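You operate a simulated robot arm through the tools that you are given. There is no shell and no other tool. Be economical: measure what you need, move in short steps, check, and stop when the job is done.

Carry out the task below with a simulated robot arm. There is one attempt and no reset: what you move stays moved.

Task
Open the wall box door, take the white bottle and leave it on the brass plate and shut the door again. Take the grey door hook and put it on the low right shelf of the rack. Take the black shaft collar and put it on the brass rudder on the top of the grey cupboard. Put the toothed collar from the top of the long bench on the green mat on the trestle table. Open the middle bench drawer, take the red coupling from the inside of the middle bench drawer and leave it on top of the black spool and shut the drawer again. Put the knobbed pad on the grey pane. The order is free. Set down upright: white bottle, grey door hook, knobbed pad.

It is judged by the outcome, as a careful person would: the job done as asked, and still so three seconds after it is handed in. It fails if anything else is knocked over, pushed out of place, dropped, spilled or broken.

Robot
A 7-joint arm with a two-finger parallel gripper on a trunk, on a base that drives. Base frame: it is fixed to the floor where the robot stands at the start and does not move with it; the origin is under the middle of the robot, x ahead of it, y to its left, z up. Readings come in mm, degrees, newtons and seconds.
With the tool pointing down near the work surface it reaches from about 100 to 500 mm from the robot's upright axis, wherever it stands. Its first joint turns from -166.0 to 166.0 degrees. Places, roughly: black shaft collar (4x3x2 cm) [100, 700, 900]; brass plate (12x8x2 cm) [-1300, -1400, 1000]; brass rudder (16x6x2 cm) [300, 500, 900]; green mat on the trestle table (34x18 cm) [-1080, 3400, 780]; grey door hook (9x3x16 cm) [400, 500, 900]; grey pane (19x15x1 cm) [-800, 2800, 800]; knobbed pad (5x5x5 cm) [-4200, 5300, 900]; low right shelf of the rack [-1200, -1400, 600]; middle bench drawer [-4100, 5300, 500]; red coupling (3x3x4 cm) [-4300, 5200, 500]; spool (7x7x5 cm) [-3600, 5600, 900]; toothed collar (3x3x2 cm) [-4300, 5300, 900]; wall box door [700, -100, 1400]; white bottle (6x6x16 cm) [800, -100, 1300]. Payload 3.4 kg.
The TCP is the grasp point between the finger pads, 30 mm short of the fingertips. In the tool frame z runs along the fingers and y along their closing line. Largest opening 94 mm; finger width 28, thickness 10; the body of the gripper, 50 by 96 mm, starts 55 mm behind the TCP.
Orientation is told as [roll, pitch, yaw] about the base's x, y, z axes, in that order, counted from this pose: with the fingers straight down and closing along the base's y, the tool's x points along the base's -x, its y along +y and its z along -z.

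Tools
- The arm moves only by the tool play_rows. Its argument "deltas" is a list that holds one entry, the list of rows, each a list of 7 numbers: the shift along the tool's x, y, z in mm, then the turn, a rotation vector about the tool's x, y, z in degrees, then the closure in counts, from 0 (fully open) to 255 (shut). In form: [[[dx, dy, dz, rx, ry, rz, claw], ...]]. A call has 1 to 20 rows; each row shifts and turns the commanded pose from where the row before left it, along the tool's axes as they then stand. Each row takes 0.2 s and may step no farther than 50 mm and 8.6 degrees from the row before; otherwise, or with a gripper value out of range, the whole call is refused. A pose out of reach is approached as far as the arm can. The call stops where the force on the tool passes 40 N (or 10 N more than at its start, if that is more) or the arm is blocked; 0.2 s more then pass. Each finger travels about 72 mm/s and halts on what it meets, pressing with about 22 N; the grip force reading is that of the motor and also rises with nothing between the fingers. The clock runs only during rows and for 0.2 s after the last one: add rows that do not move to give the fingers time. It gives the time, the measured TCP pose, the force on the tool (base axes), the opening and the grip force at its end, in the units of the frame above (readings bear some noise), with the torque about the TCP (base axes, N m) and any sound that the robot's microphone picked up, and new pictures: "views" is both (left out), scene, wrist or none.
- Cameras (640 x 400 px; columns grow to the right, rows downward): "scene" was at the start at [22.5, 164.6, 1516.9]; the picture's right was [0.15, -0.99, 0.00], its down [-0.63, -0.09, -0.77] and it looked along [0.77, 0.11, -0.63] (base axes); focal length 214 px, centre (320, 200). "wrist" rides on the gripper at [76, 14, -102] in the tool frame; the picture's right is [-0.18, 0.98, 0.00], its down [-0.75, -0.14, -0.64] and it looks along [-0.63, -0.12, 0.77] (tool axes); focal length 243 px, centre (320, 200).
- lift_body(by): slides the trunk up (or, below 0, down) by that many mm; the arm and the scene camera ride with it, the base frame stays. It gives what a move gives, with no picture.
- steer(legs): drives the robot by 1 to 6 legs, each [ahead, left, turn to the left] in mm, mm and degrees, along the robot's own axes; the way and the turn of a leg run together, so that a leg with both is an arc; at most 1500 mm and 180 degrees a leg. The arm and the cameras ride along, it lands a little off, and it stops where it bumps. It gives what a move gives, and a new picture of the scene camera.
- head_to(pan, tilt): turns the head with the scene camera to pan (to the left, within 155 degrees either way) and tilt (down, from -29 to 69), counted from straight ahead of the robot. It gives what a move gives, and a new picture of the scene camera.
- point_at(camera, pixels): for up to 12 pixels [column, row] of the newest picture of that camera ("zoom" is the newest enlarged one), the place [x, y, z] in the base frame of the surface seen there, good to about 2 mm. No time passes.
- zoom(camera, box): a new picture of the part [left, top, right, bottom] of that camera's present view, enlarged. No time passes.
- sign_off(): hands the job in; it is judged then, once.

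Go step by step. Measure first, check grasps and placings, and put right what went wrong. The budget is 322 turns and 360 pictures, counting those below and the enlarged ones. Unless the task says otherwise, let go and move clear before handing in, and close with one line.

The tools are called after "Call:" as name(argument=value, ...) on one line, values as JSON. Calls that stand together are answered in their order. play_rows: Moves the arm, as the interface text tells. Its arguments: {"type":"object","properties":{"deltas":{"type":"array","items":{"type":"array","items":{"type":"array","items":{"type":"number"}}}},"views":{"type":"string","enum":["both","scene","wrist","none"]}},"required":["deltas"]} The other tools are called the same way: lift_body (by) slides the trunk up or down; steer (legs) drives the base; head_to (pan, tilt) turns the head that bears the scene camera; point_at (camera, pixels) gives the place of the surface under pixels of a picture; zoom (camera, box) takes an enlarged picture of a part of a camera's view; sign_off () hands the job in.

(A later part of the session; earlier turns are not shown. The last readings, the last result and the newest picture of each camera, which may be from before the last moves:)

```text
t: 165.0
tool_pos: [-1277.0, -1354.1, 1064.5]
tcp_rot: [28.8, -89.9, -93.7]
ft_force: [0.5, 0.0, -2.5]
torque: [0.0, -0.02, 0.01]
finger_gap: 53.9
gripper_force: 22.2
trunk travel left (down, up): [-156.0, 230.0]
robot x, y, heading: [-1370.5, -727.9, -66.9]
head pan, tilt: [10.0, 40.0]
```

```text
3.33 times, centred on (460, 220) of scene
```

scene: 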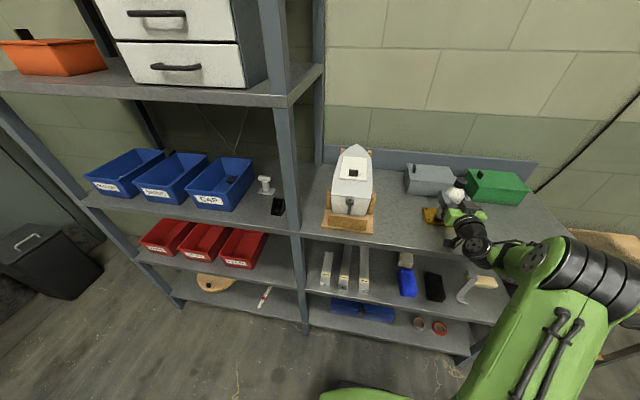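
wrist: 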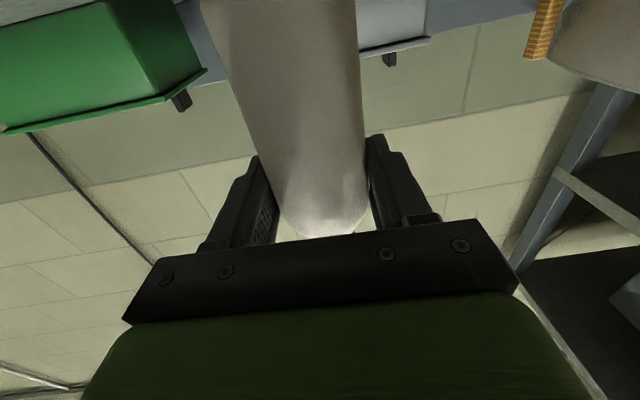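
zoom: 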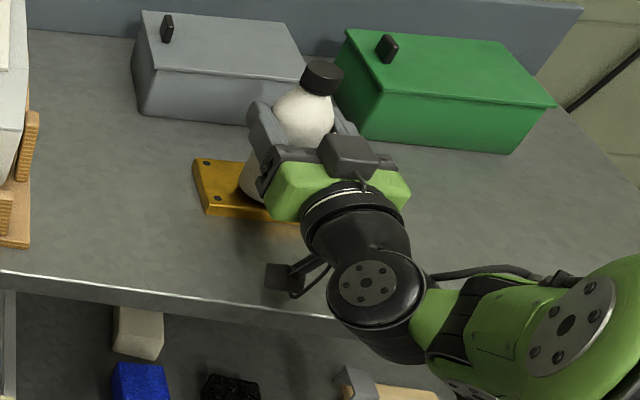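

Bottle is over the plate. Lowering to contact.

Call:
play_rows(deltas=[[[2, 0, 0, 0, 0, 0, 255], [0, 0, 0, 0, 0, 0, 255]]], views="none")

Call:
play_rows(deltas=[[[1.5, 0, 0, 0, 0, 0, 255], [0, 0, 0, 0, 0, 0, 255]]], views="none")

Call:
play_rows(deltas=[[[1.2, 0, 0, 0, 0, 0, 255], [0, 0, 0, 0, 0, 0, 255]]], views="none")

```text
t: 165.6
tool_pos: [-1278.4, -1352.7, 1064.5]
tcp_rot: [152.2, -89.9, 142.8]
ft_force: [-0.2, -2.7, 4.3]
torque: [0.57, 0.34, 0.09]
finger_gap: 54.2
gripper_force: 22.0
trunk travel left (down, up): [-156.0, 230.0]
robot x, y, heading: [-1370.2, -727.5, -67.1]
head pan, tilt: [10.0, 40.0]
```

```text
t: 166.2
tool_pos: [-1277.9, -1353.3, 1065.0]
tcp_rot: [-177.9, -89.8, 112.9]
ft_force: [-1.0, -8.6, 21.1]
torque: [1.62, 1.01, 0.41]
finger_gap: 54.1
gripper_force: 22.1
trunk travel left (down, up): [-156.0, 230.0]
robot x, y, heading: [-1371.9, -725.8, -66.9]
head pan, tilt: [10.0, 40.0]
```

```text
t: 166.8
tool_pos: [-1278.7, -1352.1, 1064.9]
tcp_rot: [-171.5, -89.5, 106.8]
ft_force: [-0.2, -13.9, 37.0]
torque: [2.68, 1.6, 0.56]
finger_gap: 54.0
gripper_force: 22.6
trunk travel left (down, up): [-156.0, 230.0]
robot x, y, heading: [-1370.7, -732.7, -66.9]
head pan, tilt: [10.0, 40.0]
```

The torque shows contact ~130 mm behind the TCP (the wrist on the shelf's front edge), not the bottle. I'll rise 6 mm, pitch the tool down 2.5° to lift the wrist, and lower again.

Call:
play_rows(deltas=[[[-8, 0, 0, 0, 0, 0, 255], [0, 0, 0, 0, 2.5, 0, 255], [3, 0, 0, 0, 0, 0, 255], [0, 0, 0, 0, 0, 0, 255]]], views="none")

Call:
play_rows(deltas=[[[1.5, 0, 0, 0, 0, 0, 255], [0, 0, 0, 0, 0, 0, 255]]], views="none")

Call:
zoom(camera="scene", box=[400, 160, 520, 280])

```text
t: 167.8
tool_pos: [-1278.4, -1352.8, 1064.9]
tcp_rot: [1.7, -87.3, -66.8]
ft_force: [-0.1, -0.4, -2.2]
torque: [0.02, 0.03, 0.04]
finger_gap: 53.8
gripper_force: 21.8
trunk travel left (down, up): [-156.0, 230.0]
robot x, y, heading: [-1371.4, -731.7, -67.0]
head pan, tilt: [10.0, 40.0]
```

```text
t: 168.4
tool_pos: [-1279.3, -1352.4, 1063.4]
tcp_rot: [1.5, -87.5, -66.5]
ft_force: [-0.5, 0.1, -2.1]
torque: [0.03, -0.03, 0.01]
finger_gap: 54.0
gripper_force: 21.6
trunk travel left (down, up): [-156.0, 230.0]
robot x, y, heading: [-1369.8, -729.8, -66.9]
head pan, tilt: [10.0, 40.0]
```

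```text
3.33 times, centred on (460, 220) of scene
```

zoom: 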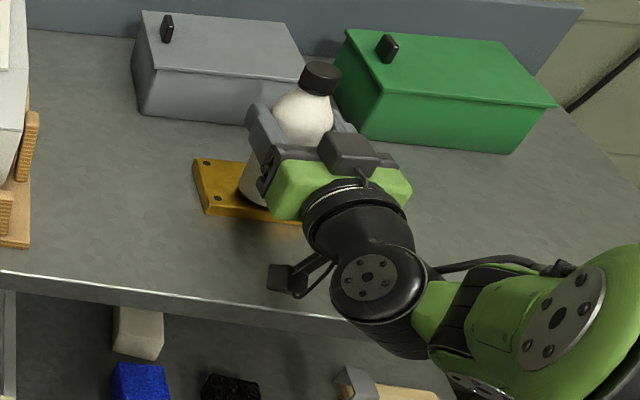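

Free now at 1063.4. Continuing down in small steps.

Call:
play_rows(deltas=[[[1, 0, 0, 0, 0, 0, 255], [0, 0, 0, 0, 0, 0, 255]]], views="none")

Call:
play_rows(deltas=[[[1, 0, 0, 0, 0, 0, 255], [0, 0, 0, 0, 0, 0, 255]]], views="none")

```text
t: 169.0
tool_pos: [-1278.4, -1352.8, 1062.4]
tcp_rot: [1.4, -87.4, -66.5]
ft_force: [0.3, 0.0, -2.0]
torque: [0.02, 0.01, -0.03]
finger_gap: 54.0
gripper_force: 22.2
trunk travel left (down, up): [-156.0, 230.0]
robot x, y, heading: [-1371.7, -728.7, -67.1]
head pan, tilt: [10.0, 40.0]
```

```text
t: 169.6
tool_pos: [-1277.8, -1352.5, 1061.6]
tcp_rot: [1.4, -87.5, -66.4]
ft_force: [-0.5, 0.5, -2.0]
torque: [0.02, 0.03, -0.03]
finger_gap: 54.0
gripper_force: 22.0
trunk travel left (down, up): [-156.0, 230.0]
robot x, y, heading: [-1373.6, -729.1, -66.9]
head pan, tilt: [10.0, 40.0]
```

Call:
play_rows(deltas=[[[1, 0, 0, 0, 0, 0, 255], [0, 0, 0, 0, 0, 0, 255]]], views="none")

Call:
play_rows(deltas=[[[1, 0, 0, 0, 0, 0, 255], [0, 0, 0, 0, 0, 0, 255]]], views="none")

```text
t: 170.2
tool_pos: [-1278.0, -1352.4, 1061.5]
tcp_rot: [1.2, -87.5, -66.2]
ft_force: [0.0, -0.3, 0.1]
torque: [-0.1, 0.01, -0.03]
finger_gap: 54.3
gripper_force: 22.4
trunk travel left (down, up): [-156.0, 230.0]
robot x, y, heading: [-1372.2, -727.5, -66.9]
head pan, tilt: [10.0, 40.0]
```

```text
t: 170.8
tool_pos: [-1279.4, -1352.8, 1061.3]
tcp_rot: [0.8, -87.6, -65.7]
ft_force: [-1.1, -2.5, 6.2]
torque: [-0.41, -0.11, -0.02]
finger_gap: 53.7
gripper_force: 21.9
trunk travel left (down, up): [-156.0, 230.0]
robot x, y, heading: [-1369.9, -727.3, -67.1]
head pan, tilt: [10.0, 40.0]
```

The bottle now touches the plate. Opening gradually and checking.

Call:
play_rows(deltas=[[[0, 0, 0, 0, 0, 0, 200], [0, 0, 0, 0, 0, 0, 95], [0, 0, 0, 0, 0, 0, 80], [0, 0, 0, 0, 0, 0, 50], [0, 0, 0, 0, 0, 0, 50]]], views="both")

Call:
zoom(camera="scene", box=[400, 160, 520, 280])

```text
t: 172.0
tool_pos: [-1278.3, -1352.4, 1059.9]
tcp_rot: [1.5, -87.5, -66.3]
ft_force: [0.7, 0.9, 0.1]
torque: [0.0, -0.01, 0.06]
finger_gap: 75.5
gripper_force: 0.1
trunk travel left (down, up): [-156.0, 230.0]
robot x, y, heading: [-1375.4, -726.5, -66.7]
head pan, tilt: [10.0, 40.0]
```

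scene: 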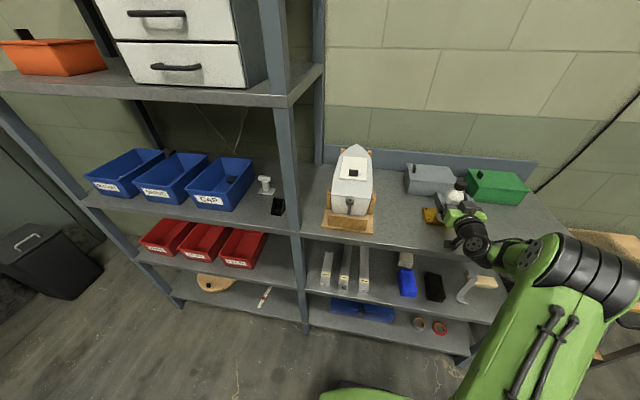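
wrist: 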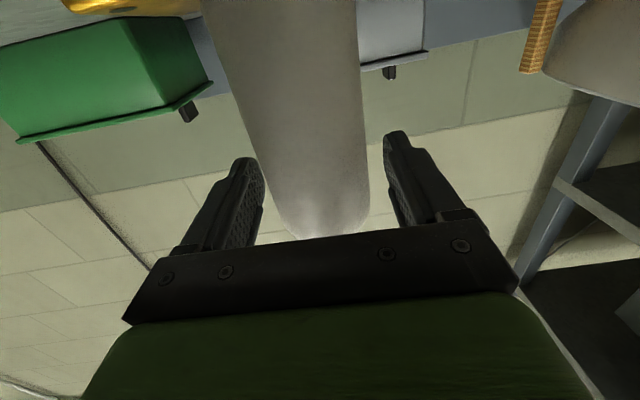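

```text
3.33 times, centred on (460, 220) of scene
```

zoom: 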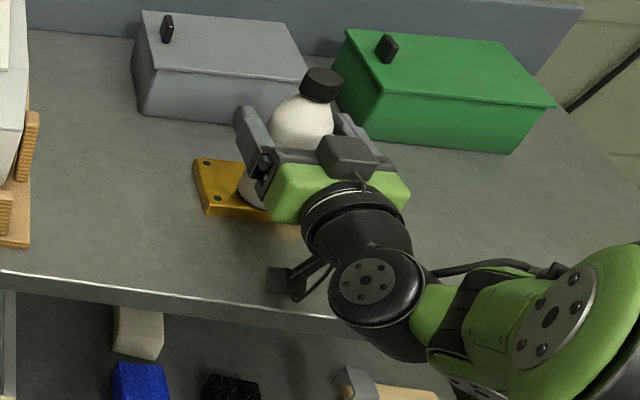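

Bottle stands on the plate. Withdrawing straight back.

Call:
play_rows(deltas=[[[0, 0, -15, 0, 0, 0, 50], [0, 0, -20, 0, 0, 0, 50], [0, 0, -25, 0, 0, 0, 50], [0, 0, -25, 0, 0, 0, 50], [0, 0, -25, 0, 0, 0, 0], [0, 0, 0, 0, 0, 0, 0]]], views="both")

Call:
zoom(camera="scene", box=[400, 160, 520, 280])

```text
t: 173.4
tool_pos: [-1323.8, -1251.5, 1064.6]
tcp_rot: [1.2, -87.4, -66.2]
ft_force: [0.8, 0.1, -0.4]
torque: [0.01, 0.03, 0.0]
finger_gap: 93.8
gripper_force: 0.0
trunk travel left (down, up): [-156.0, 230.0]
robot x, y, heading: [-1369.9, -727.3, -66.8]
head pan, tilt: [10.0, 40.0]
```

scene: 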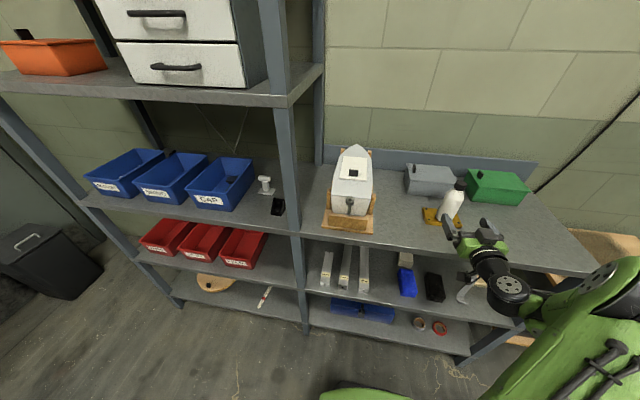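
wrist: 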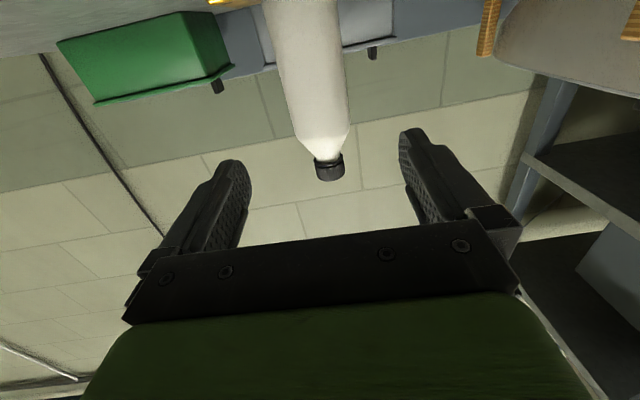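

```text
3.33 times, centred on (460, 220) of scene
```

zoom: 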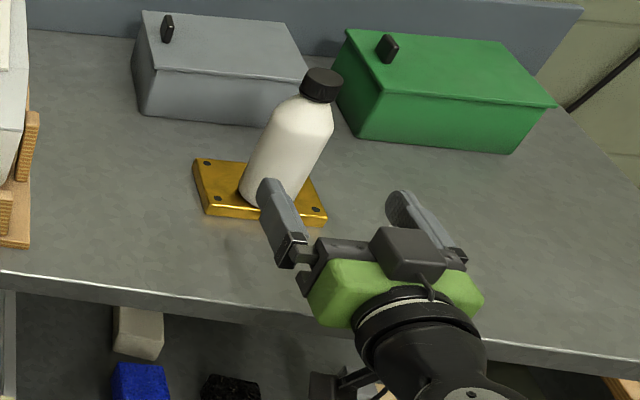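

The bottle stands squarely on the plate. Now back to close the box door: back off, raise trunk, return.

Call:
steer(legs=[[-200, 0, 0]])

Call:
lift_body(by=230)

Call:
steer(legs=[[0, 1230, 0], [0, 0, 90], [0, -410, 0]])

Call:
head_to(pan=0, tilt=30)

```text
t: 175.0
tool_pos: [-1403.8, -1065.8, 1064.7]
tcp_rot: [1.4, -87.5, -66.4]
ft_force: [-0.1, 0.5, -0.2]
torque: [-0.01, 0.0, 0.0]
finger_gap: 94.1
gripper_force: 0.1
trunk travel left (down, up): [-156.0, 230.0]
robot x, y, heading: [-1448.0, -544.0, -67.0]
head pan, tilt: [10.0, 40.0]
```

scene: 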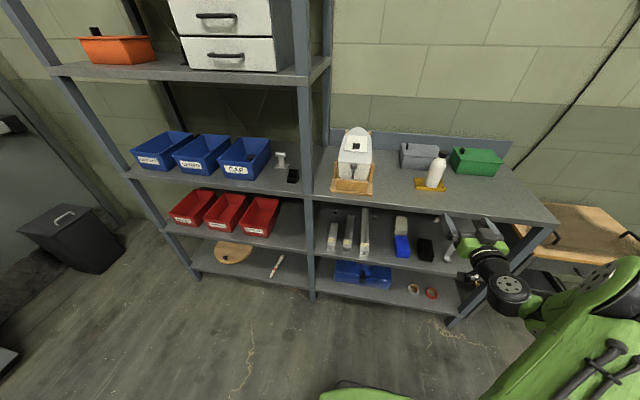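

```text
t: 177.4
tool_pos: [-1402.7, -1067.6, 1294.2]
tcp_rot: [1.5, -87.5, -66.4]
ft_force: [-0.6, 0.5, 0.2]
torque: [0.03, -0.02, 0.0]
finger_gap: 94.0
gripper_force: 0.0
trunk travel left (down, up): [-386.0, 0.0]
robot x, y, heading: [-1451.5, -543.9, -67.0]
head pan, tilt: [10.0, 40.0]
```

```text
t: 189.7
tool_pos: [354.3, -393.0, 1293.6]
tcp_rot: [2.2, -87.5, 22.9]
ft_force: [-0.9, 0.7, 0.7]
torque: [0.0, -0.02, 0.02]
finger_gap: 94.2
gripper_force: 0.1
trunk travel left (down, up): [-386.0, 0.0]
robot x, y, heading: [-166.4, -439.3, 23.2]
head pan, tilt: [10.0, 40.0]
stopped in leg 3: the robot was blocked; the commanded pose is now the measured one
```

scene: 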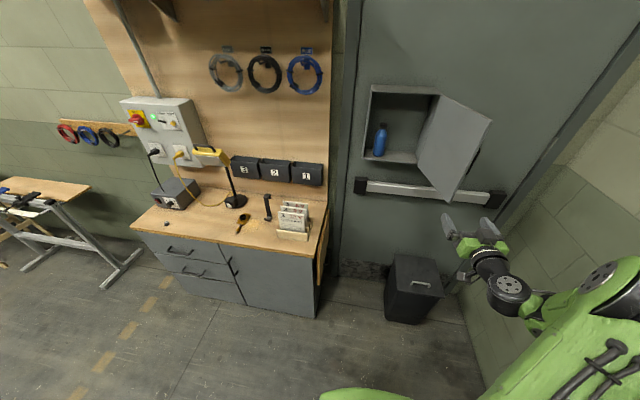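

```text
t: 190.4
tool_pos: [353.1, -390.5, 1293.8]
tcp_rot: [1.2, -87.5, 23.9]
ft_force: [0.0, -1.0, -0.1]
torque: [0.05, 0.0, 0.04]
finger_gap: 94.1
gripper_force: 0.0
trunk travel left (down, up): [-386.0, 0.0]
robot x, y, heading: [-171.5, -440.1, 23.0]
head pan, tilt: [0.0, 30.0]
```

scene: 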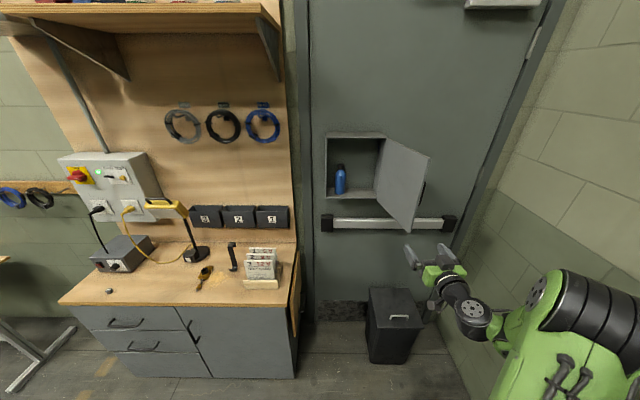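

The drive was blocked on the right. Shifting left 40 mm and looking right to see what was touched.

Call:
steer(legs=[[0, 40, 0]])

Call:
head_to(pan=-100, tilt=45)

```text
t: 191.3
tool_pos: [338.6, -355.8, 1292.6]
tcp_rot: [1.6, -87.4, 23.5]
ft_force: [-0.4, -0.3, -0.1]
torque: [-0.03, -0.03, -0.03]
finger_gap: 94.2
gripper_force: 0.1
trunk travel left (down, up): [-386.0, 0.0]
robot x, y, heading: [-186.3, -403.3, 23.1]
head pan, tilt: [0.0, 30.0]
```

scene: 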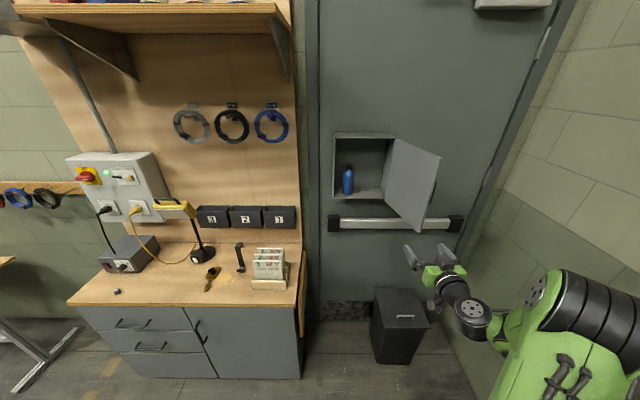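

```text
t: 193.1
tool_pos: [337.8, -355.5, 1292.9]
tcp_rot: [1.5, -87.5, 23.8]
ft_force: [-0.6, 0.0, -0.4]
torque: [0.01, 0.01, -0.01]
finger_gap: 93.7
gripper_force: 0.0
trunk travel left (down, up): [-386.0, 0.0]
robot x, y, heading: [-181.9, -401.8, 23.1]
head pan, tilt: [-100.0, 45.0]
```

scene: 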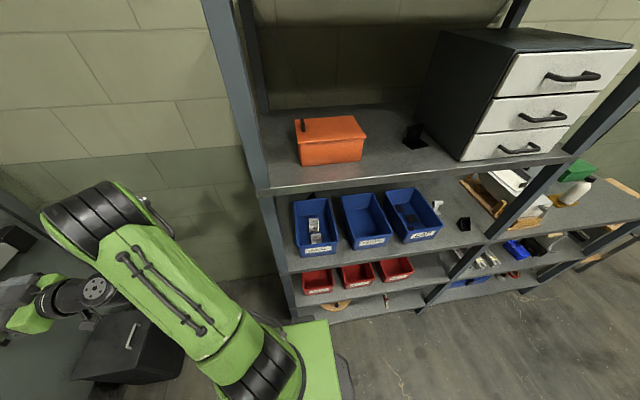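

Only the base nudged the rack's end post; the rack's contents look undisturbed. I'll measure where the post and the side wall are.

Call:
point_at(camera="scene", pixels=[[292, 300], [262, 190], [200, 200], [150, 150], [100, 190], [70, 240], [330, 395]])

Call:
head_to(pan=-5, tilt=32)

Call:
zoom(camera="scene", box=[320, 110, 520, 270])

Call:
point_at(camera="zoom", pixels=[[225, 100], [345, 140], [345, 180], [290, 290], [300, 190], [345, 155], [260, 150]])

```text
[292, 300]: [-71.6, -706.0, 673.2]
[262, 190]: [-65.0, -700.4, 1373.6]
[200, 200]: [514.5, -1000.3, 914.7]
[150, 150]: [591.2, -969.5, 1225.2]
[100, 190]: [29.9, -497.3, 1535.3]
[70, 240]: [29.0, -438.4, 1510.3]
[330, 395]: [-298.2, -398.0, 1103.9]
```

```text
t: 194.8
tool_pos: [337.4, -355.7, 1293.1]
tcp_rot: [1.4, -87.4, 23.6]
ft_force: [-0.1, 0.3, 0.2]
torque: [-0.02, 0.03, -0.01]
finger_gap: 94.0
gripper_force: 0.1
trunk travel left (down, up): [-386.0, 0.0]
robot x, y, heading: [-186.0, -405.8, 23.5]
head pan, tilt: [-5.0, 32.0]
```

scene: 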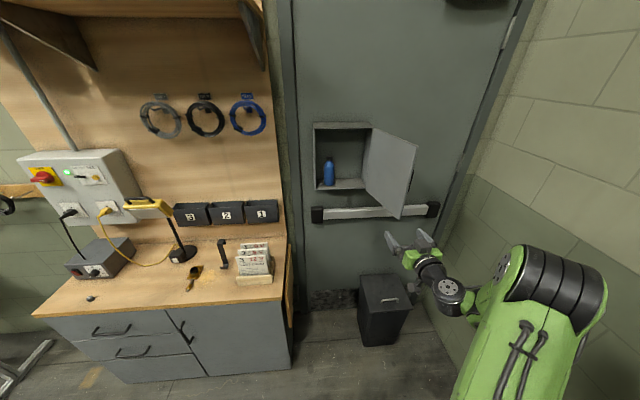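

```text
2.50 times, centred on (420, 190) of scene
```

zoom: 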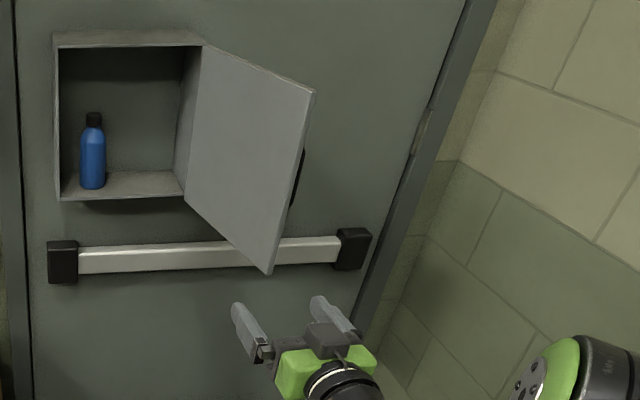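

```text
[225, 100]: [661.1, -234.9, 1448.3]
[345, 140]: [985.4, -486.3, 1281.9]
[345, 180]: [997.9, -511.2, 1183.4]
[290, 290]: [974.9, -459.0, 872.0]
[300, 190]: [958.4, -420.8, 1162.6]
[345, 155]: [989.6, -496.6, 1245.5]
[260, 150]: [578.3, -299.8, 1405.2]
```

Door is at ~105°, its edge at n≈353, t≈−532. I'll raise the tool to z≈1465 (above the handle), close the fingers and shift right of the door edge before going in.

Call:
play_rows(deltas=[[[-30, 0, 0, 0, 0, 0, 255], [-30, -10, 0, 0, 0, 0, 255], [-30, -20, 0, 0, 0, 0, 255], [-30, -20, 0, 0, 0, 0, 255], [-30, -20, 0, 0, 0, 0, 255], [-20, -20, 0, 0, 0, 0, 255], [0, -25, 0, 0, 0, 0, 255], [0, -25, 0, 0, 0, 0, 255], [0, 0, 0, 0, 0, 0, 255]]], views="scene")

```text
t: 196.8
tool_pos: [403.1, -478.4, 1463.7]
tcp_rot: [0.4, -87.4, 24.9]
ft_force: [-0.5, -0.7, -0.7]
torque: [0.02, 0.02, -0.02]
finger_gap: 0.1
gripper_force: 22.0
trunk travel left (down, up): [-386.0, 0.0]
robot x, y, heading: [-184.8, -402.7, 23.4]
head pan, tilt: [-5.0, 32.0]
```

scene: 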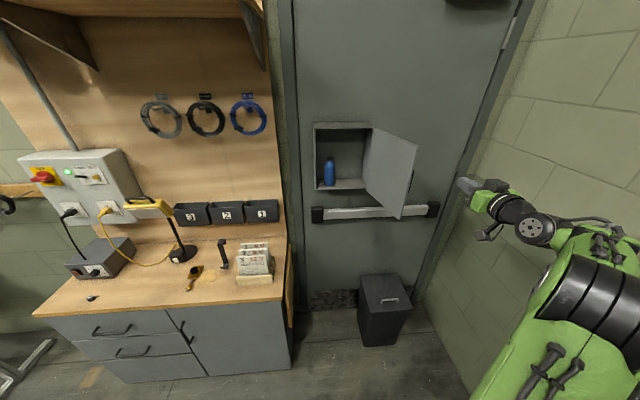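

TCP at n 187, t −597. Driving ahead 200 mm so the fingers are beside the door's outer face.

Call:
steer(legs=[[200, 0, 0]])

Call:
play_rows(deltas=[[[0, 15, 0, 0, 0, 0, 255], [0, 0, 0, 0, 0, 0, 255]]], views="both")

```text
t: 198.4
tool_pos: [587.8, -399.4, 1462.8]
tcp_rot: [1.0, -87.4, 24.1]
ft_force: [0.4, 0.2, 0.3]
torque: [0.02, -0.01, 0.05]
finger_gap: 0.0
gripper_force: 22.3
trunk travel left (down, up): [-386.0, 0.0]
robot x, y, heading: [-1.2, -321.0, 23.3]
head pan, tilt: [-5.0, 32.0]
```

scene: 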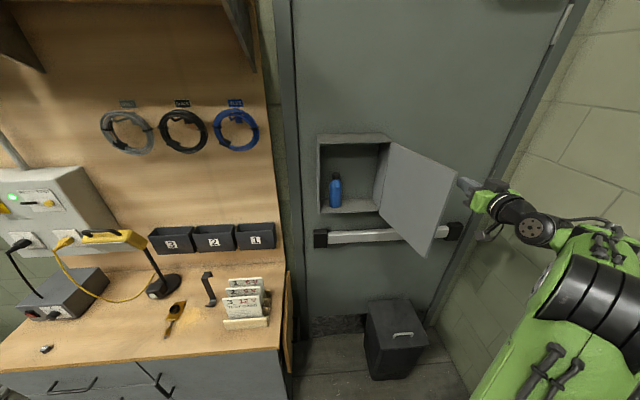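

```text
t: 199.0
tool_pos: [581.8, -386.2, 1462.7]
tcp_rot: [1.8, -87.5, 23.6]
ft_force: [0.8, -0.2, -0.6]
torque: [-0.04, -0.01, 0.02]
finger_gap: 0.1
gripper_force: 22.4
trunk travel left (down, up): [-386.0, 0.0]
robot x, y, heading: [-0.5, -323.1, 23.5]
head pan, tilt: [-5.0, 32.0]
```

scene: 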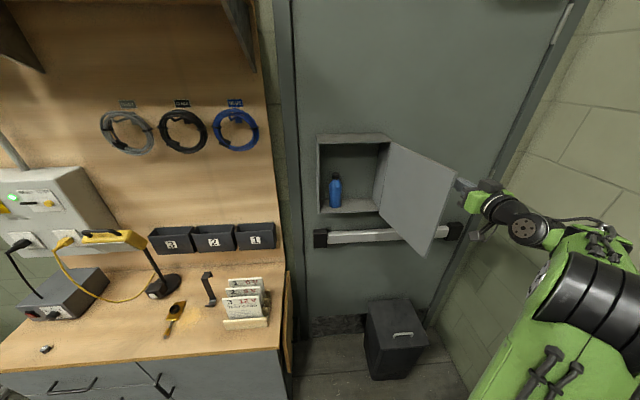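
wrist: 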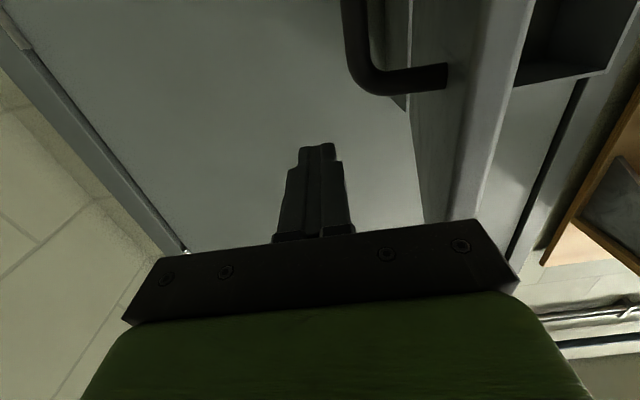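

The fingers are on the outer side of the door, past its edge. Sweeping left along the arc to close to ~65°.

Call:
play_rows(deltas=[[[0, 17, -2, 0, 0, 0, 255], [0, 18, -2, 0, 0, 0, 255], [0, 22, -4, 0, 0, 0, 255], [0, 22, -4, 0, 0, 0, 255], [0, 23, 0, 0, 0, 0, 255], [0, 23, 0, 0, 0, 0, 255], [0, 22, 4, 0, 0, 0, 255], [0, 22, 4, 0, 0, 0, 255], [0, 0, 0, 0, 0, 0, 255]]], views="both")

```text
t: 201.0
tool_pos: [507.7, -235.3, 1464.0]
tcp_rot: [1.3, -87.5, 23.8]
ft_force: [-0.1, 0.5, 0.2]
torque: [0.01, 0.0, -0.01]
finger_gap: 0.2
gripper_force: 22.0
trunk travel left (down, up): [-386.0, 0.0]
robot x, y, heading: [1.1, -328.1, 23.2]
head pan, tilt: [-5.0, 32.0]
```

scene: 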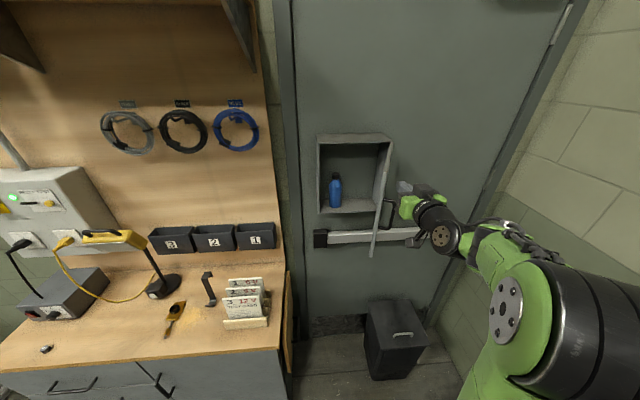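
wrist: 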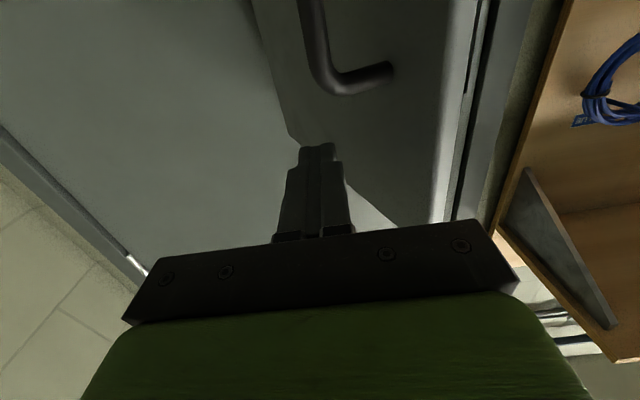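

Door followed to ~65°. Continuing left and forward to swing it nearly shut.

Call:
play_rows(deltas=[[[0, 22, 12, 0, 0, 0, 255], [0, 20, 15, 0, 0, 0, 255], [0, 18, 16, 0, 0, 0, 255], [0, 16, 18, 0, 0, 0, 255], [0, 14, 20, 0, 0, 0, 255], [0, 12, 20, 0, 0, 0, 255], [0, 10, 20, 0, 0, 0, 255], [0, 0, 0, 0, 0, 0, 255]]], views="both")

```text
t: 202.8
tool_pos: [569.0, -81.3, 1457.5]
tcp_rot: [1.4, -87.4, 23.6]
ft_force: [-0.3, 0.8, 0.4]
torque: [0.02, 0.01, 0.0]
finger_gap: 0.2
gripper_force: 22.0
trunk travel left (down, up): [-386.0, 0.0]
robot x, y, heading: [0.2, -320.5, 23.1]
head pan, tilt: [-5.0, 32.0]
```

scene: 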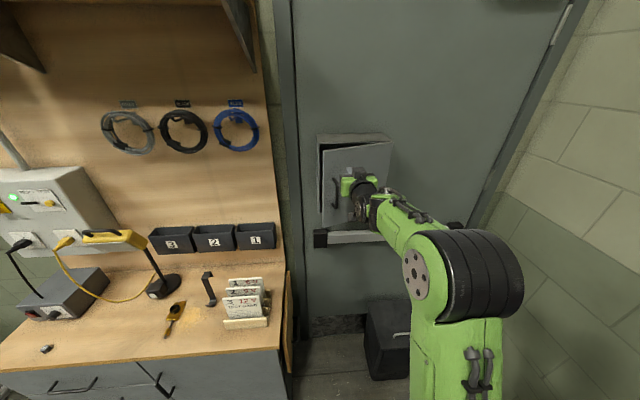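
wrist: 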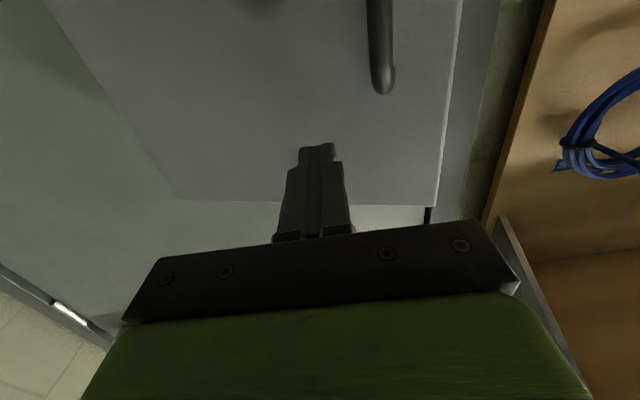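

Nearly shut (~15°). Pushing straight forward until firm contact.

Call:
play_rows(deltas=[[[0, 2, 20, 0, 0, 0, 255], [0, 2, 20, 0, 0, 0, 255], [0, 0, 15, 0, 0, 0, 255], [0, 0, 10, 0, 0, 0, 255], [0, 0, 8, 0, 0, 0, 255], [0, 0, 6, 0, 0, 0, 255], [0, 0, 5, 0, 0, 0, 255], [0, 0, 4, 0, 0, 0, 255], [0, 0, 0, 0, 0, 0, 255]]], views="both")

```text
t: 204.8
tool_pos: [641.9, -42.2, 1455.7]
tcp_rot: [1.0, -87.3, 24.1]
ft_force: [-21.6, -8.8, -11.6]
torque: [0.03, 0.13, -0.1]
finger_gap: 0.0
gripper_force: 22.3
trunk travel left (down, up): [-386.0, 0.0]
robot x, y, heading: [-2.2, -319.8, 23.0]
head pan, tilt: [-5.0, 32.0]
```

scene: 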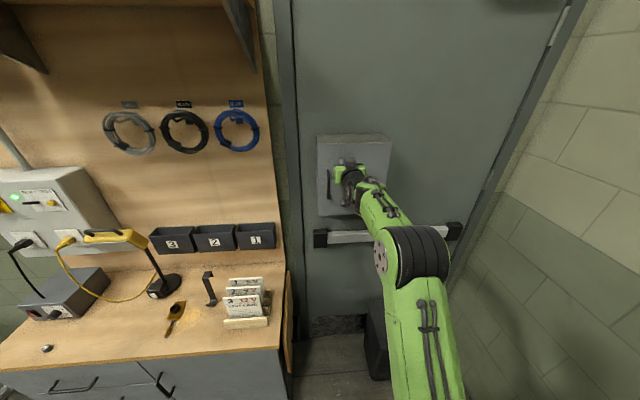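
wrist: 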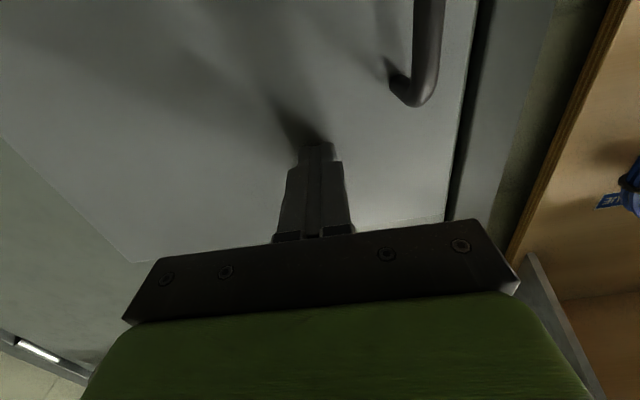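

The door is shut (firm contact at n≈605). Retreating and verifying.

Call:
play_rows(deltas=[[[0, 0, -10, 0, 0, 0, 255], [0, 0, -25, 0, 0, 0, 255], [0, 0, -30, 0, 0, 0, 255], [0, 0, -30, 0, 0, 0, 255], [0, 0, 0, 0, 0, 0, 255]]], views="none")

Call:
steer(legs=[[-250, 0, 0]])

Call:
zoom(camera="scene", box=[280, 90, 460, 240])

```text
t: 206.0
tool_pos: [562.5, -81.6, 1459.1]
tcp_rot: [1.0, -87.4, 24.2]
ft_force: [-0.2, 0.4, -0.7]
torque: [-0.01, -0.02, -0.01]
finger_gap: 0.0
gripper_force: 21.6
trunk travel left (down, up): [-386.0, 0.0]
robot x, y, heading: [-3.4, -326.8, 23.1]
head pan, tilt: [-5.0, 32.0]
```

```text
t: 207.8
tool_pos: [332.7, -179.6, 1460.0]
tcp_rot: [1.0, -87.3, 24.2]
ft_force: [-0.2, -0.3, -0.5]
torque: [0.03, 0.0, 0.01]
finger_gap: 0.2
gripper_force: 21.8
trunk travel left (down, up): [-386.0, 0.0]
robot x, y, heading: [-225.6, -420.0, 23.3]
head pan, tilt: [-5.0, 32.0]
```

scene: 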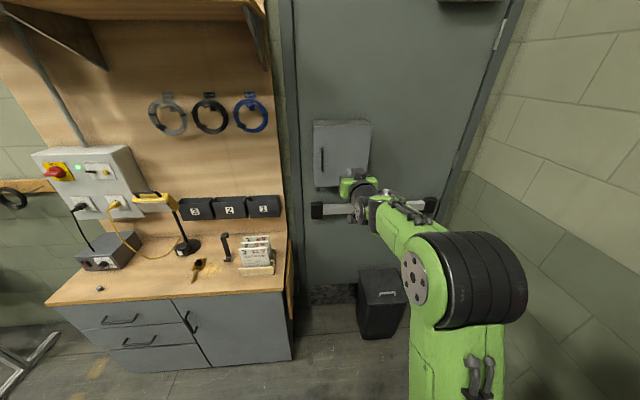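

```text
2.67 times, centred on (370, 165) of scene
```

zoom: 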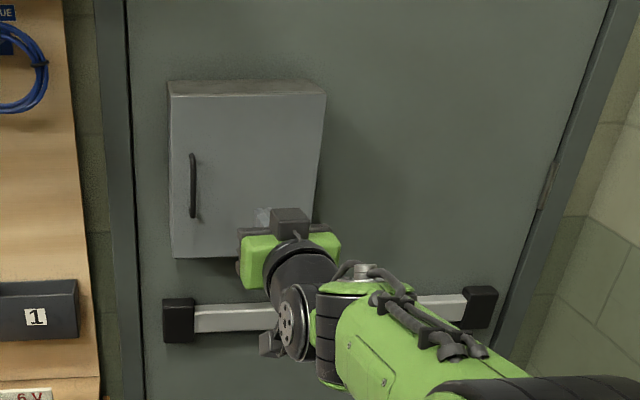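

The box is shut. Now driving to the far bench: left away from the rack, turn to face down the aisle, then ahead.

Call:
steer(legs=[[0, 450, 0], [0, 0, 90], [1400, 300, 0]])

Call:
head_to(pan=0, tilt=20)

```text
t: 221.0
tool_pos: [-1482.8, 1719.3, 1460.4]
tcp_rot: [0.9, -87.4, 114.4]
ft_force: [-0.3, 0.2, 0.3]
torque: [0.01, -0.01, 0.01]
finger_gap: 0.1
gripper_force: 22.0
trunk travel left (down, up): [-386.0, 0.0]
robot x, y, heading: [-1241.0, 1158.5, 113.4]
head pan, tilt: [-5.0, 32.0]
```

scene: 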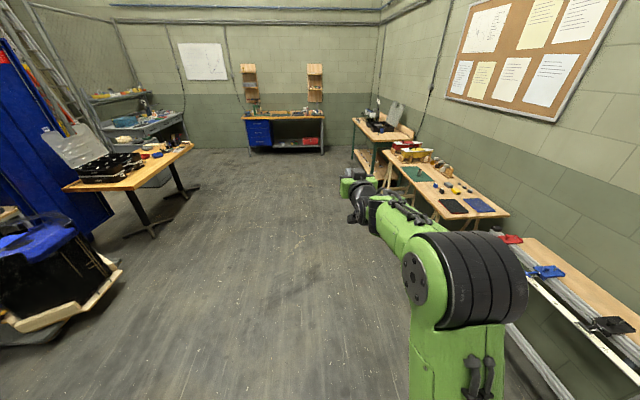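

```text
t: 221.8
tool_pos: [-1482.8, 1718.4, 1458.4]
tcp_rot: [0.7, -87.3, 114.7]
ft_force: [-0.4, 0.3, -0.1]
torque: [0.01, 0.0, 0.03]
finger_gap: 0.1
gripper_force: 21.9
trunk travel left (down, up): [-386.0, 0.0]
robot x, y, heading: [-1235.8, 1160.8, 113.7]
head pan, tilt: [0.0, 20.0]
```

scene: 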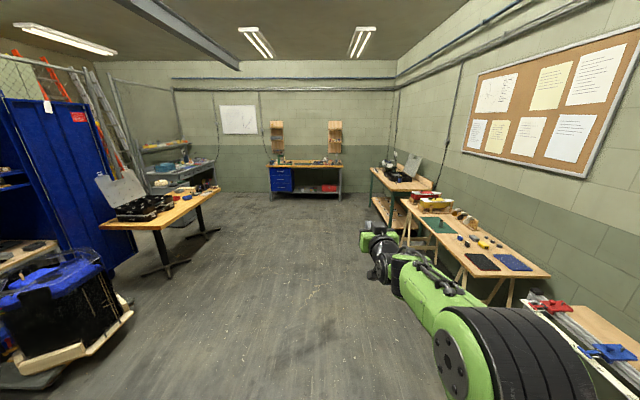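

The aisle is clear and the far bench is at (300,175). Driving on.

Call:
steer(legs=[[1500, 150, 0], [1400, 250, 0], [800, 250, 0]])

Call:
head_to(pan=0, tilt=35)

```text
refused: leg 1 is longer than a leg can be; nothing moved
```

```text
t: 222.5
tool_pos: [-1482.8, 1720.9, 1459.3]
tcp_rot: [0.9, -87.4, 114.5]
ft_force: [-0.7, 0.1, 0.0]
torque: [0.02, 0.04, 0.02]
finger_gap: 0.0
gripper_force: 22.0
trunk travel left (down, up): [-386.0, 0.0]
robot x, y, heading: [-1241.5, 1157.2, 113.6]
head pan, tilt: [0.0, 35.0]
```

scene: 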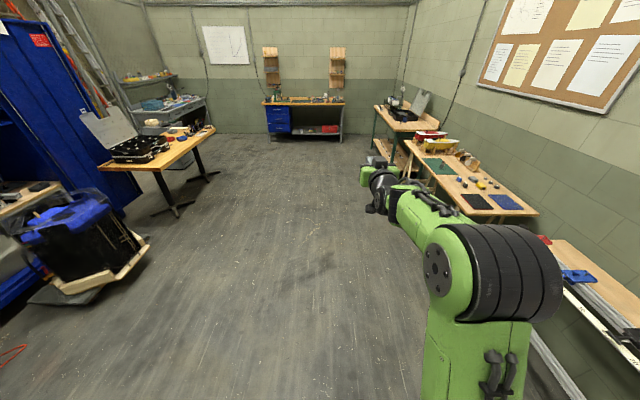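

Call:
steer(legs=[[1450, 150, 0], [1400, 250, 0], [750, 250, 0]])

Call:
head_to(pan=10, tilt=35)

```text
t: 240.4
tool_pos: [-3527.7, 4772.0, 1458.6]
tcp_rot: [0.7, -87.4, 115.1]
ft_force: [0.2, 0.0, 0.3]
torque: [0.01, -0.01, -0.01]
finger_gap: 0.0
gripper_force: 21.5
trunk travel left (down, up): [-386.0, 0.0]
robot x, y, heading: [-3280.9, 4209.4, 113.8]
head pan, tilt: [0.0, 35.0]
```

scene: 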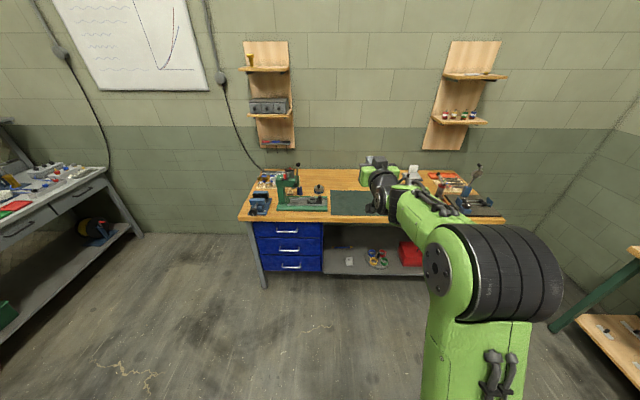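

```text
t: 241.1
tool_pos: [-3527.9, 4771.2, 1459.6]
tcp_rot: [0.8, -87.4, 115.0]
ft_force: [-0.6, 0.3, -0.2]
torque: [0.0, 0.01, -0.01]
finger_gap: 0.0
gripper_force: 22.3
trunk travel left (down, up): [-386.0, 0.0]
robot x, y, heading: [-3277.8, 4212.8, 113.8]
head pan, tilt: [10.0, 35.0]
```

scene: 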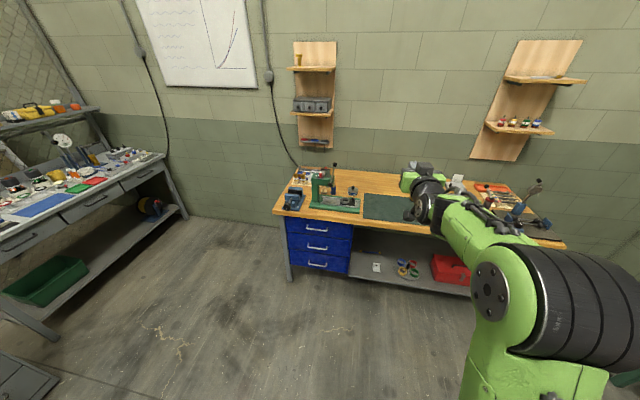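

The bench with three blue drawers is ahead-left. Zooming in on its top.

Call:
zoom(camera="scene", box=[265, 150, 445, 290])

Call:
point_at(camera="scene", pixels=[[285, 215], [560, 245], [420, 233], [317, 245], [300, 240], [335, 250], [350, 190], [315, 228], [318, 264]])

```text
2.86 times, centred on (355, 220) of scene
```

zoom: 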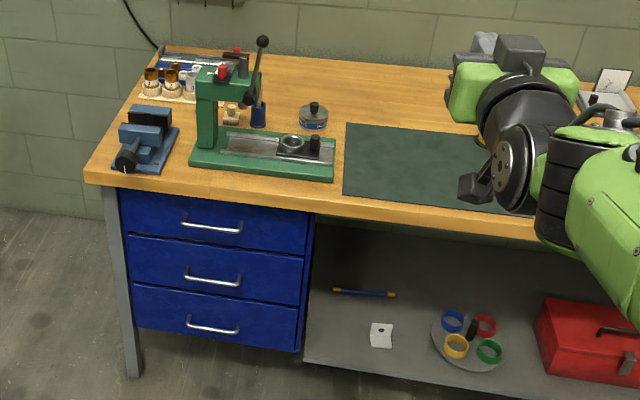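

```text
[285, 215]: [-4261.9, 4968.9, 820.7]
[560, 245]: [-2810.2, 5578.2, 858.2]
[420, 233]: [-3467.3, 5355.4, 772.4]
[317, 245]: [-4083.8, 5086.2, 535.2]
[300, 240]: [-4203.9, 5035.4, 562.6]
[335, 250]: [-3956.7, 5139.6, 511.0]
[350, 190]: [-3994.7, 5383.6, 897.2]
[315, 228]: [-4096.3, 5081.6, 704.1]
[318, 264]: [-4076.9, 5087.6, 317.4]
```

Bench front edge t≈6250, drawer faces t≈6289 (middle handle z≈535). Driving nearer and left for a closer look.

Call:
steer(legs=[[350, 150, 0]])

Call:
head_to(pan=15, tilt=45)

Call:
zoom(camera="scene", box=[200, 130, 440, 290])

```text
t: 243.5
tool_pos: [-3811.4, 5033.1, 1458.9]
tcp_rot: [0.6, -87.4, 115.4]
ft_force: [-0.3, -0.8, 0.4]
torque: [-0.02, -0.04, 0.04]
finger_gap: 0.0
gripper_force: 22.2
trunk travel left (down, up): [-386.0, 0.0]
robot x, y, heading: [-3559.5, 4471.3, 114.1]
head pan, tilt: [10.0, 35.0]
```

scene: 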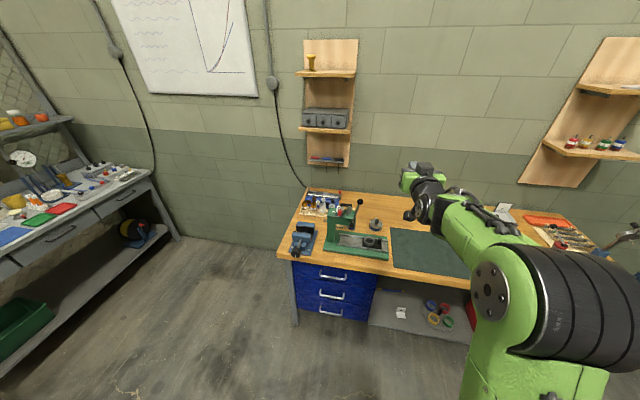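

```text
t: 244.2
tool_pos: [-3810.6, 5033.8, 1459.1]
tcp_rot: [0.6, -87.4, 115.4]
ft_force: [0.1, -0.8, -0.4]
torque: [-0.05, -0.01, -0.05]
finger_gap: 0.0
gripper_force: 22.1
trunk travel left (down, up): [-386.0, 0.0]
robot x, y, heading: [-3562.1, 4478.3, 114.4]
head pan, tilt: [15.0, 45.0]
```

scene: 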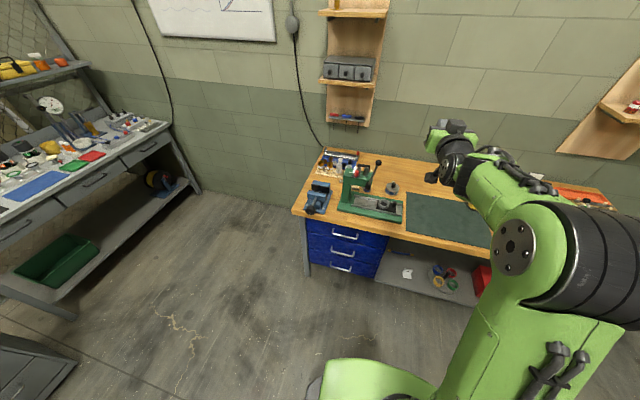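

```text
2.50 times, centred on (320, 210) of scene
```

zoom: 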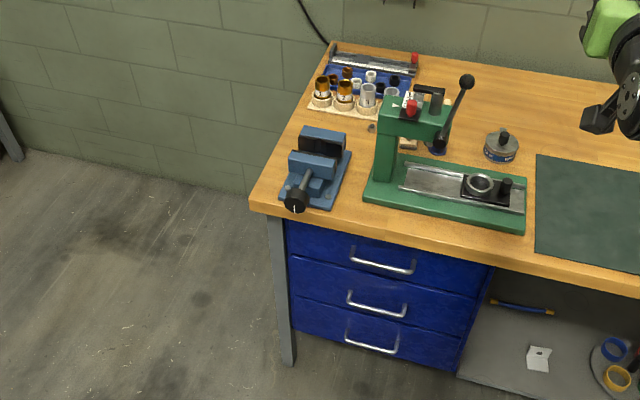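

Call:
point_at(camera="zoom", pixels=[[380, 264], [378, 310], [350, 300], [404, 313], [372, 345], [330, 280], [440, 300], [300, 215], [371, 127], [502, 150], [395, 295], [480, 265]])

Call:
zoom(camera="scene", box=[300, 140, 420, 220])

```text
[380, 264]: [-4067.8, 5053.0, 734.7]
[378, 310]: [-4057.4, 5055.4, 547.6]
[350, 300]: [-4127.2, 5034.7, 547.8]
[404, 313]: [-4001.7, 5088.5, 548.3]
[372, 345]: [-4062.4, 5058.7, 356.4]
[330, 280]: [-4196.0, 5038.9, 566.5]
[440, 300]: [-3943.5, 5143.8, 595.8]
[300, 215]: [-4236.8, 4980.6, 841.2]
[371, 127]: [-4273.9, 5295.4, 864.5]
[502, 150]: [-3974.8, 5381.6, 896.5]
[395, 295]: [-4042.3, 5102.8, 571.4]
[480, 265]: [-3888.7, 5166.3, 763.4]
```

```text
5.00 times, centred on (360, 180) of scene
```

zoom: 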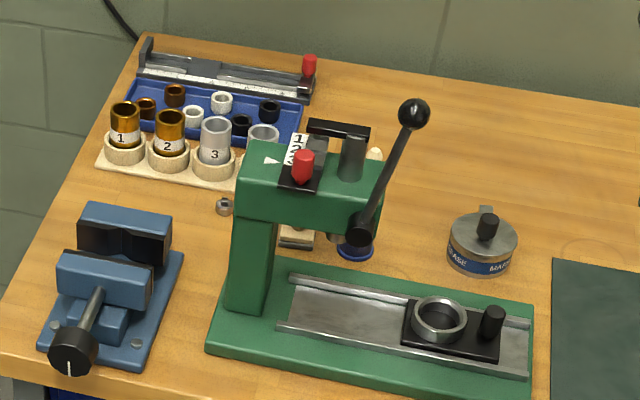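

Middle handle bar: centre n≈−1713, t≈6257, z 548, standing 30 mm off the face. Lowering the trunk and preparing the gripper rolled 90° to clamp the horizontal bar.

Call:
lift_body(by=-386)

Call:
play_rows(deltas=[[[20, 0, -15, 0, 0, -8, 255], [25, 0, -15, 0, 0, -8, 200], [0, 0, 0, 0, 0, -8, 100], [0, 0, 0, 0, 0, -8, 50], [0, 0, 0, 0, 0, -8, 50], [0, 0, 0, 0, 0, -8, 50], [0, 0, 0, 0, 0, -8, 50], [0, 0, 0, 0, 0, -8, 50], [0, 0, 0, 0, 0, -8, 50], [0, 0, 0, 0, 0, -8, 50], [0, 0, 0, 0, 0, -8, 50], [0, 0, 0, 0, 0, -2, 50], [0, 0, 0, 0, 0, 0, 50]]], views="both")

```text
t: 247.9
tool_pos: [-3810.6, 5033.7, 1074.1]
tcp_rot: [0.7, -87.5, 115.2]
ft_force: [-0.5, -0.1, 0.4]
torque: [0.01, -0.01, -0.02]
finger_gap: 0.1
gripper_force: 22.0
trunk travel left (down, up): [0.0, 386.0]
robot x, y, heading: [-3560.5, 4473.5, 113.8]
head pan, tilt: [15.0, 45.0]
```

```text
t: 250.7
tool_pos: [-3793.2, 5006.6, 1030.7]
tcp_rot: [-87.4, 0.0, -154.0]
ft_force: [1.1, -0.1, 0.7]
torque: [-0.02, -0.03, 0.01]
finger_gap: 75.4
gripper_force: 0.0
trunk travel left (down, up): [0.0, 386.0]
robot x, y, heading: [-3559.1, 4473.3, 113.9]
head pan, tilt: [15.0, 45.0]
```

scene: 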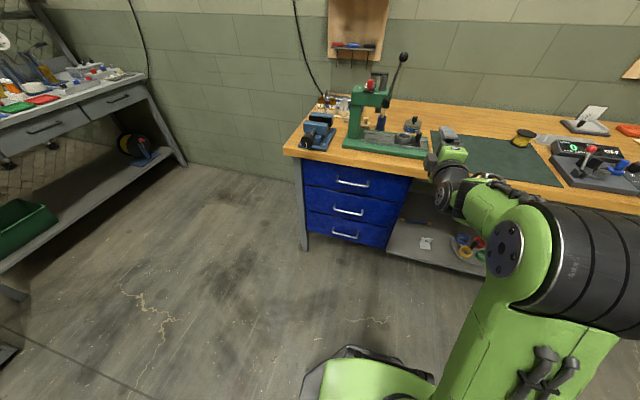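
wrist: 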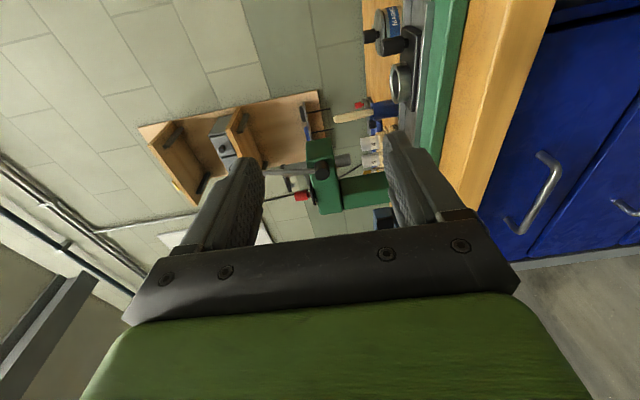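

Rolled correctly (closing vertical, pointing at the bench). Levelling and lowering toward z≈550.

Call:
play_rows(deltas=[[[0, 40, -10, 2.6, 2.5, 0, 50], [0, 45, -10, 0, 0, 0, 50], [0, 45, -10, 0, 0, 0, 50], [0, 45, -10, 0, 0, 0, 50], [0, 45, 0, 0, 0, 0, 50], [0, 45, 0, 0, 0, 0, 50], [0, 45, 0, 0, 0, 0, 50], [0, 45, 0, 0, 0, 0, 50], [0, 45, 0, 0, 0, 0, 50], [0, 45, 0, 0, 0, 0, 50], [0, 40, 0, 0, 0, 0, 50], [0, 0, 0, 0, 0, 0, 50]]], views="both")

```text
t: 253.3
tool_pos: [-3776.6, 4969.3, 544.9]
tcp_rot: [-89.9, 0.0, -156.5]
ft_force: [-0.5, -0.4, -0.5]
torque: [0.01, -0.01, 0.04]
finger_gap: 75.6
gripper_force: 0.0
trunk travel left (down, up): [0.0, 386.0]
robot x, y, heading: [-3559.8, 4476.2, 113.9]
head pan, tilt: [15.0, 45.0]
```

scene: 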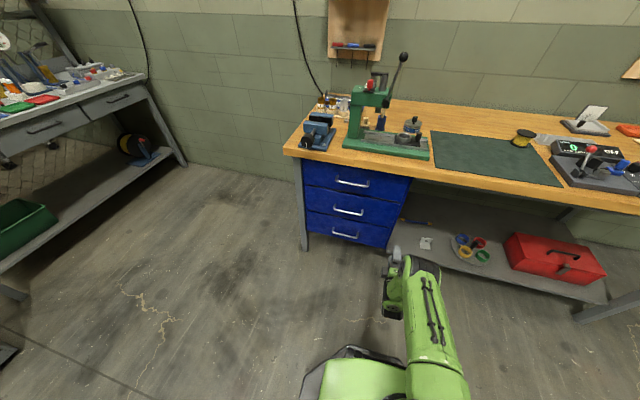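
wrist: 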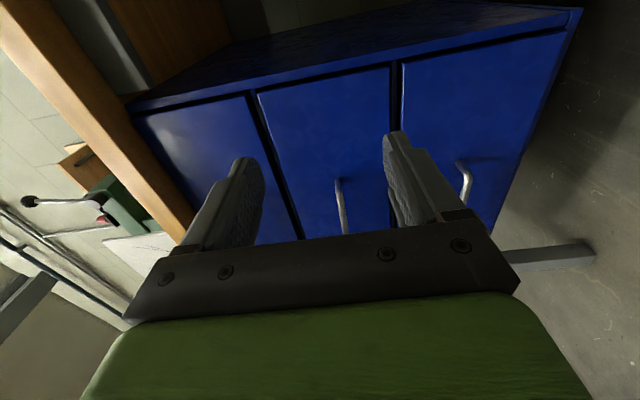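

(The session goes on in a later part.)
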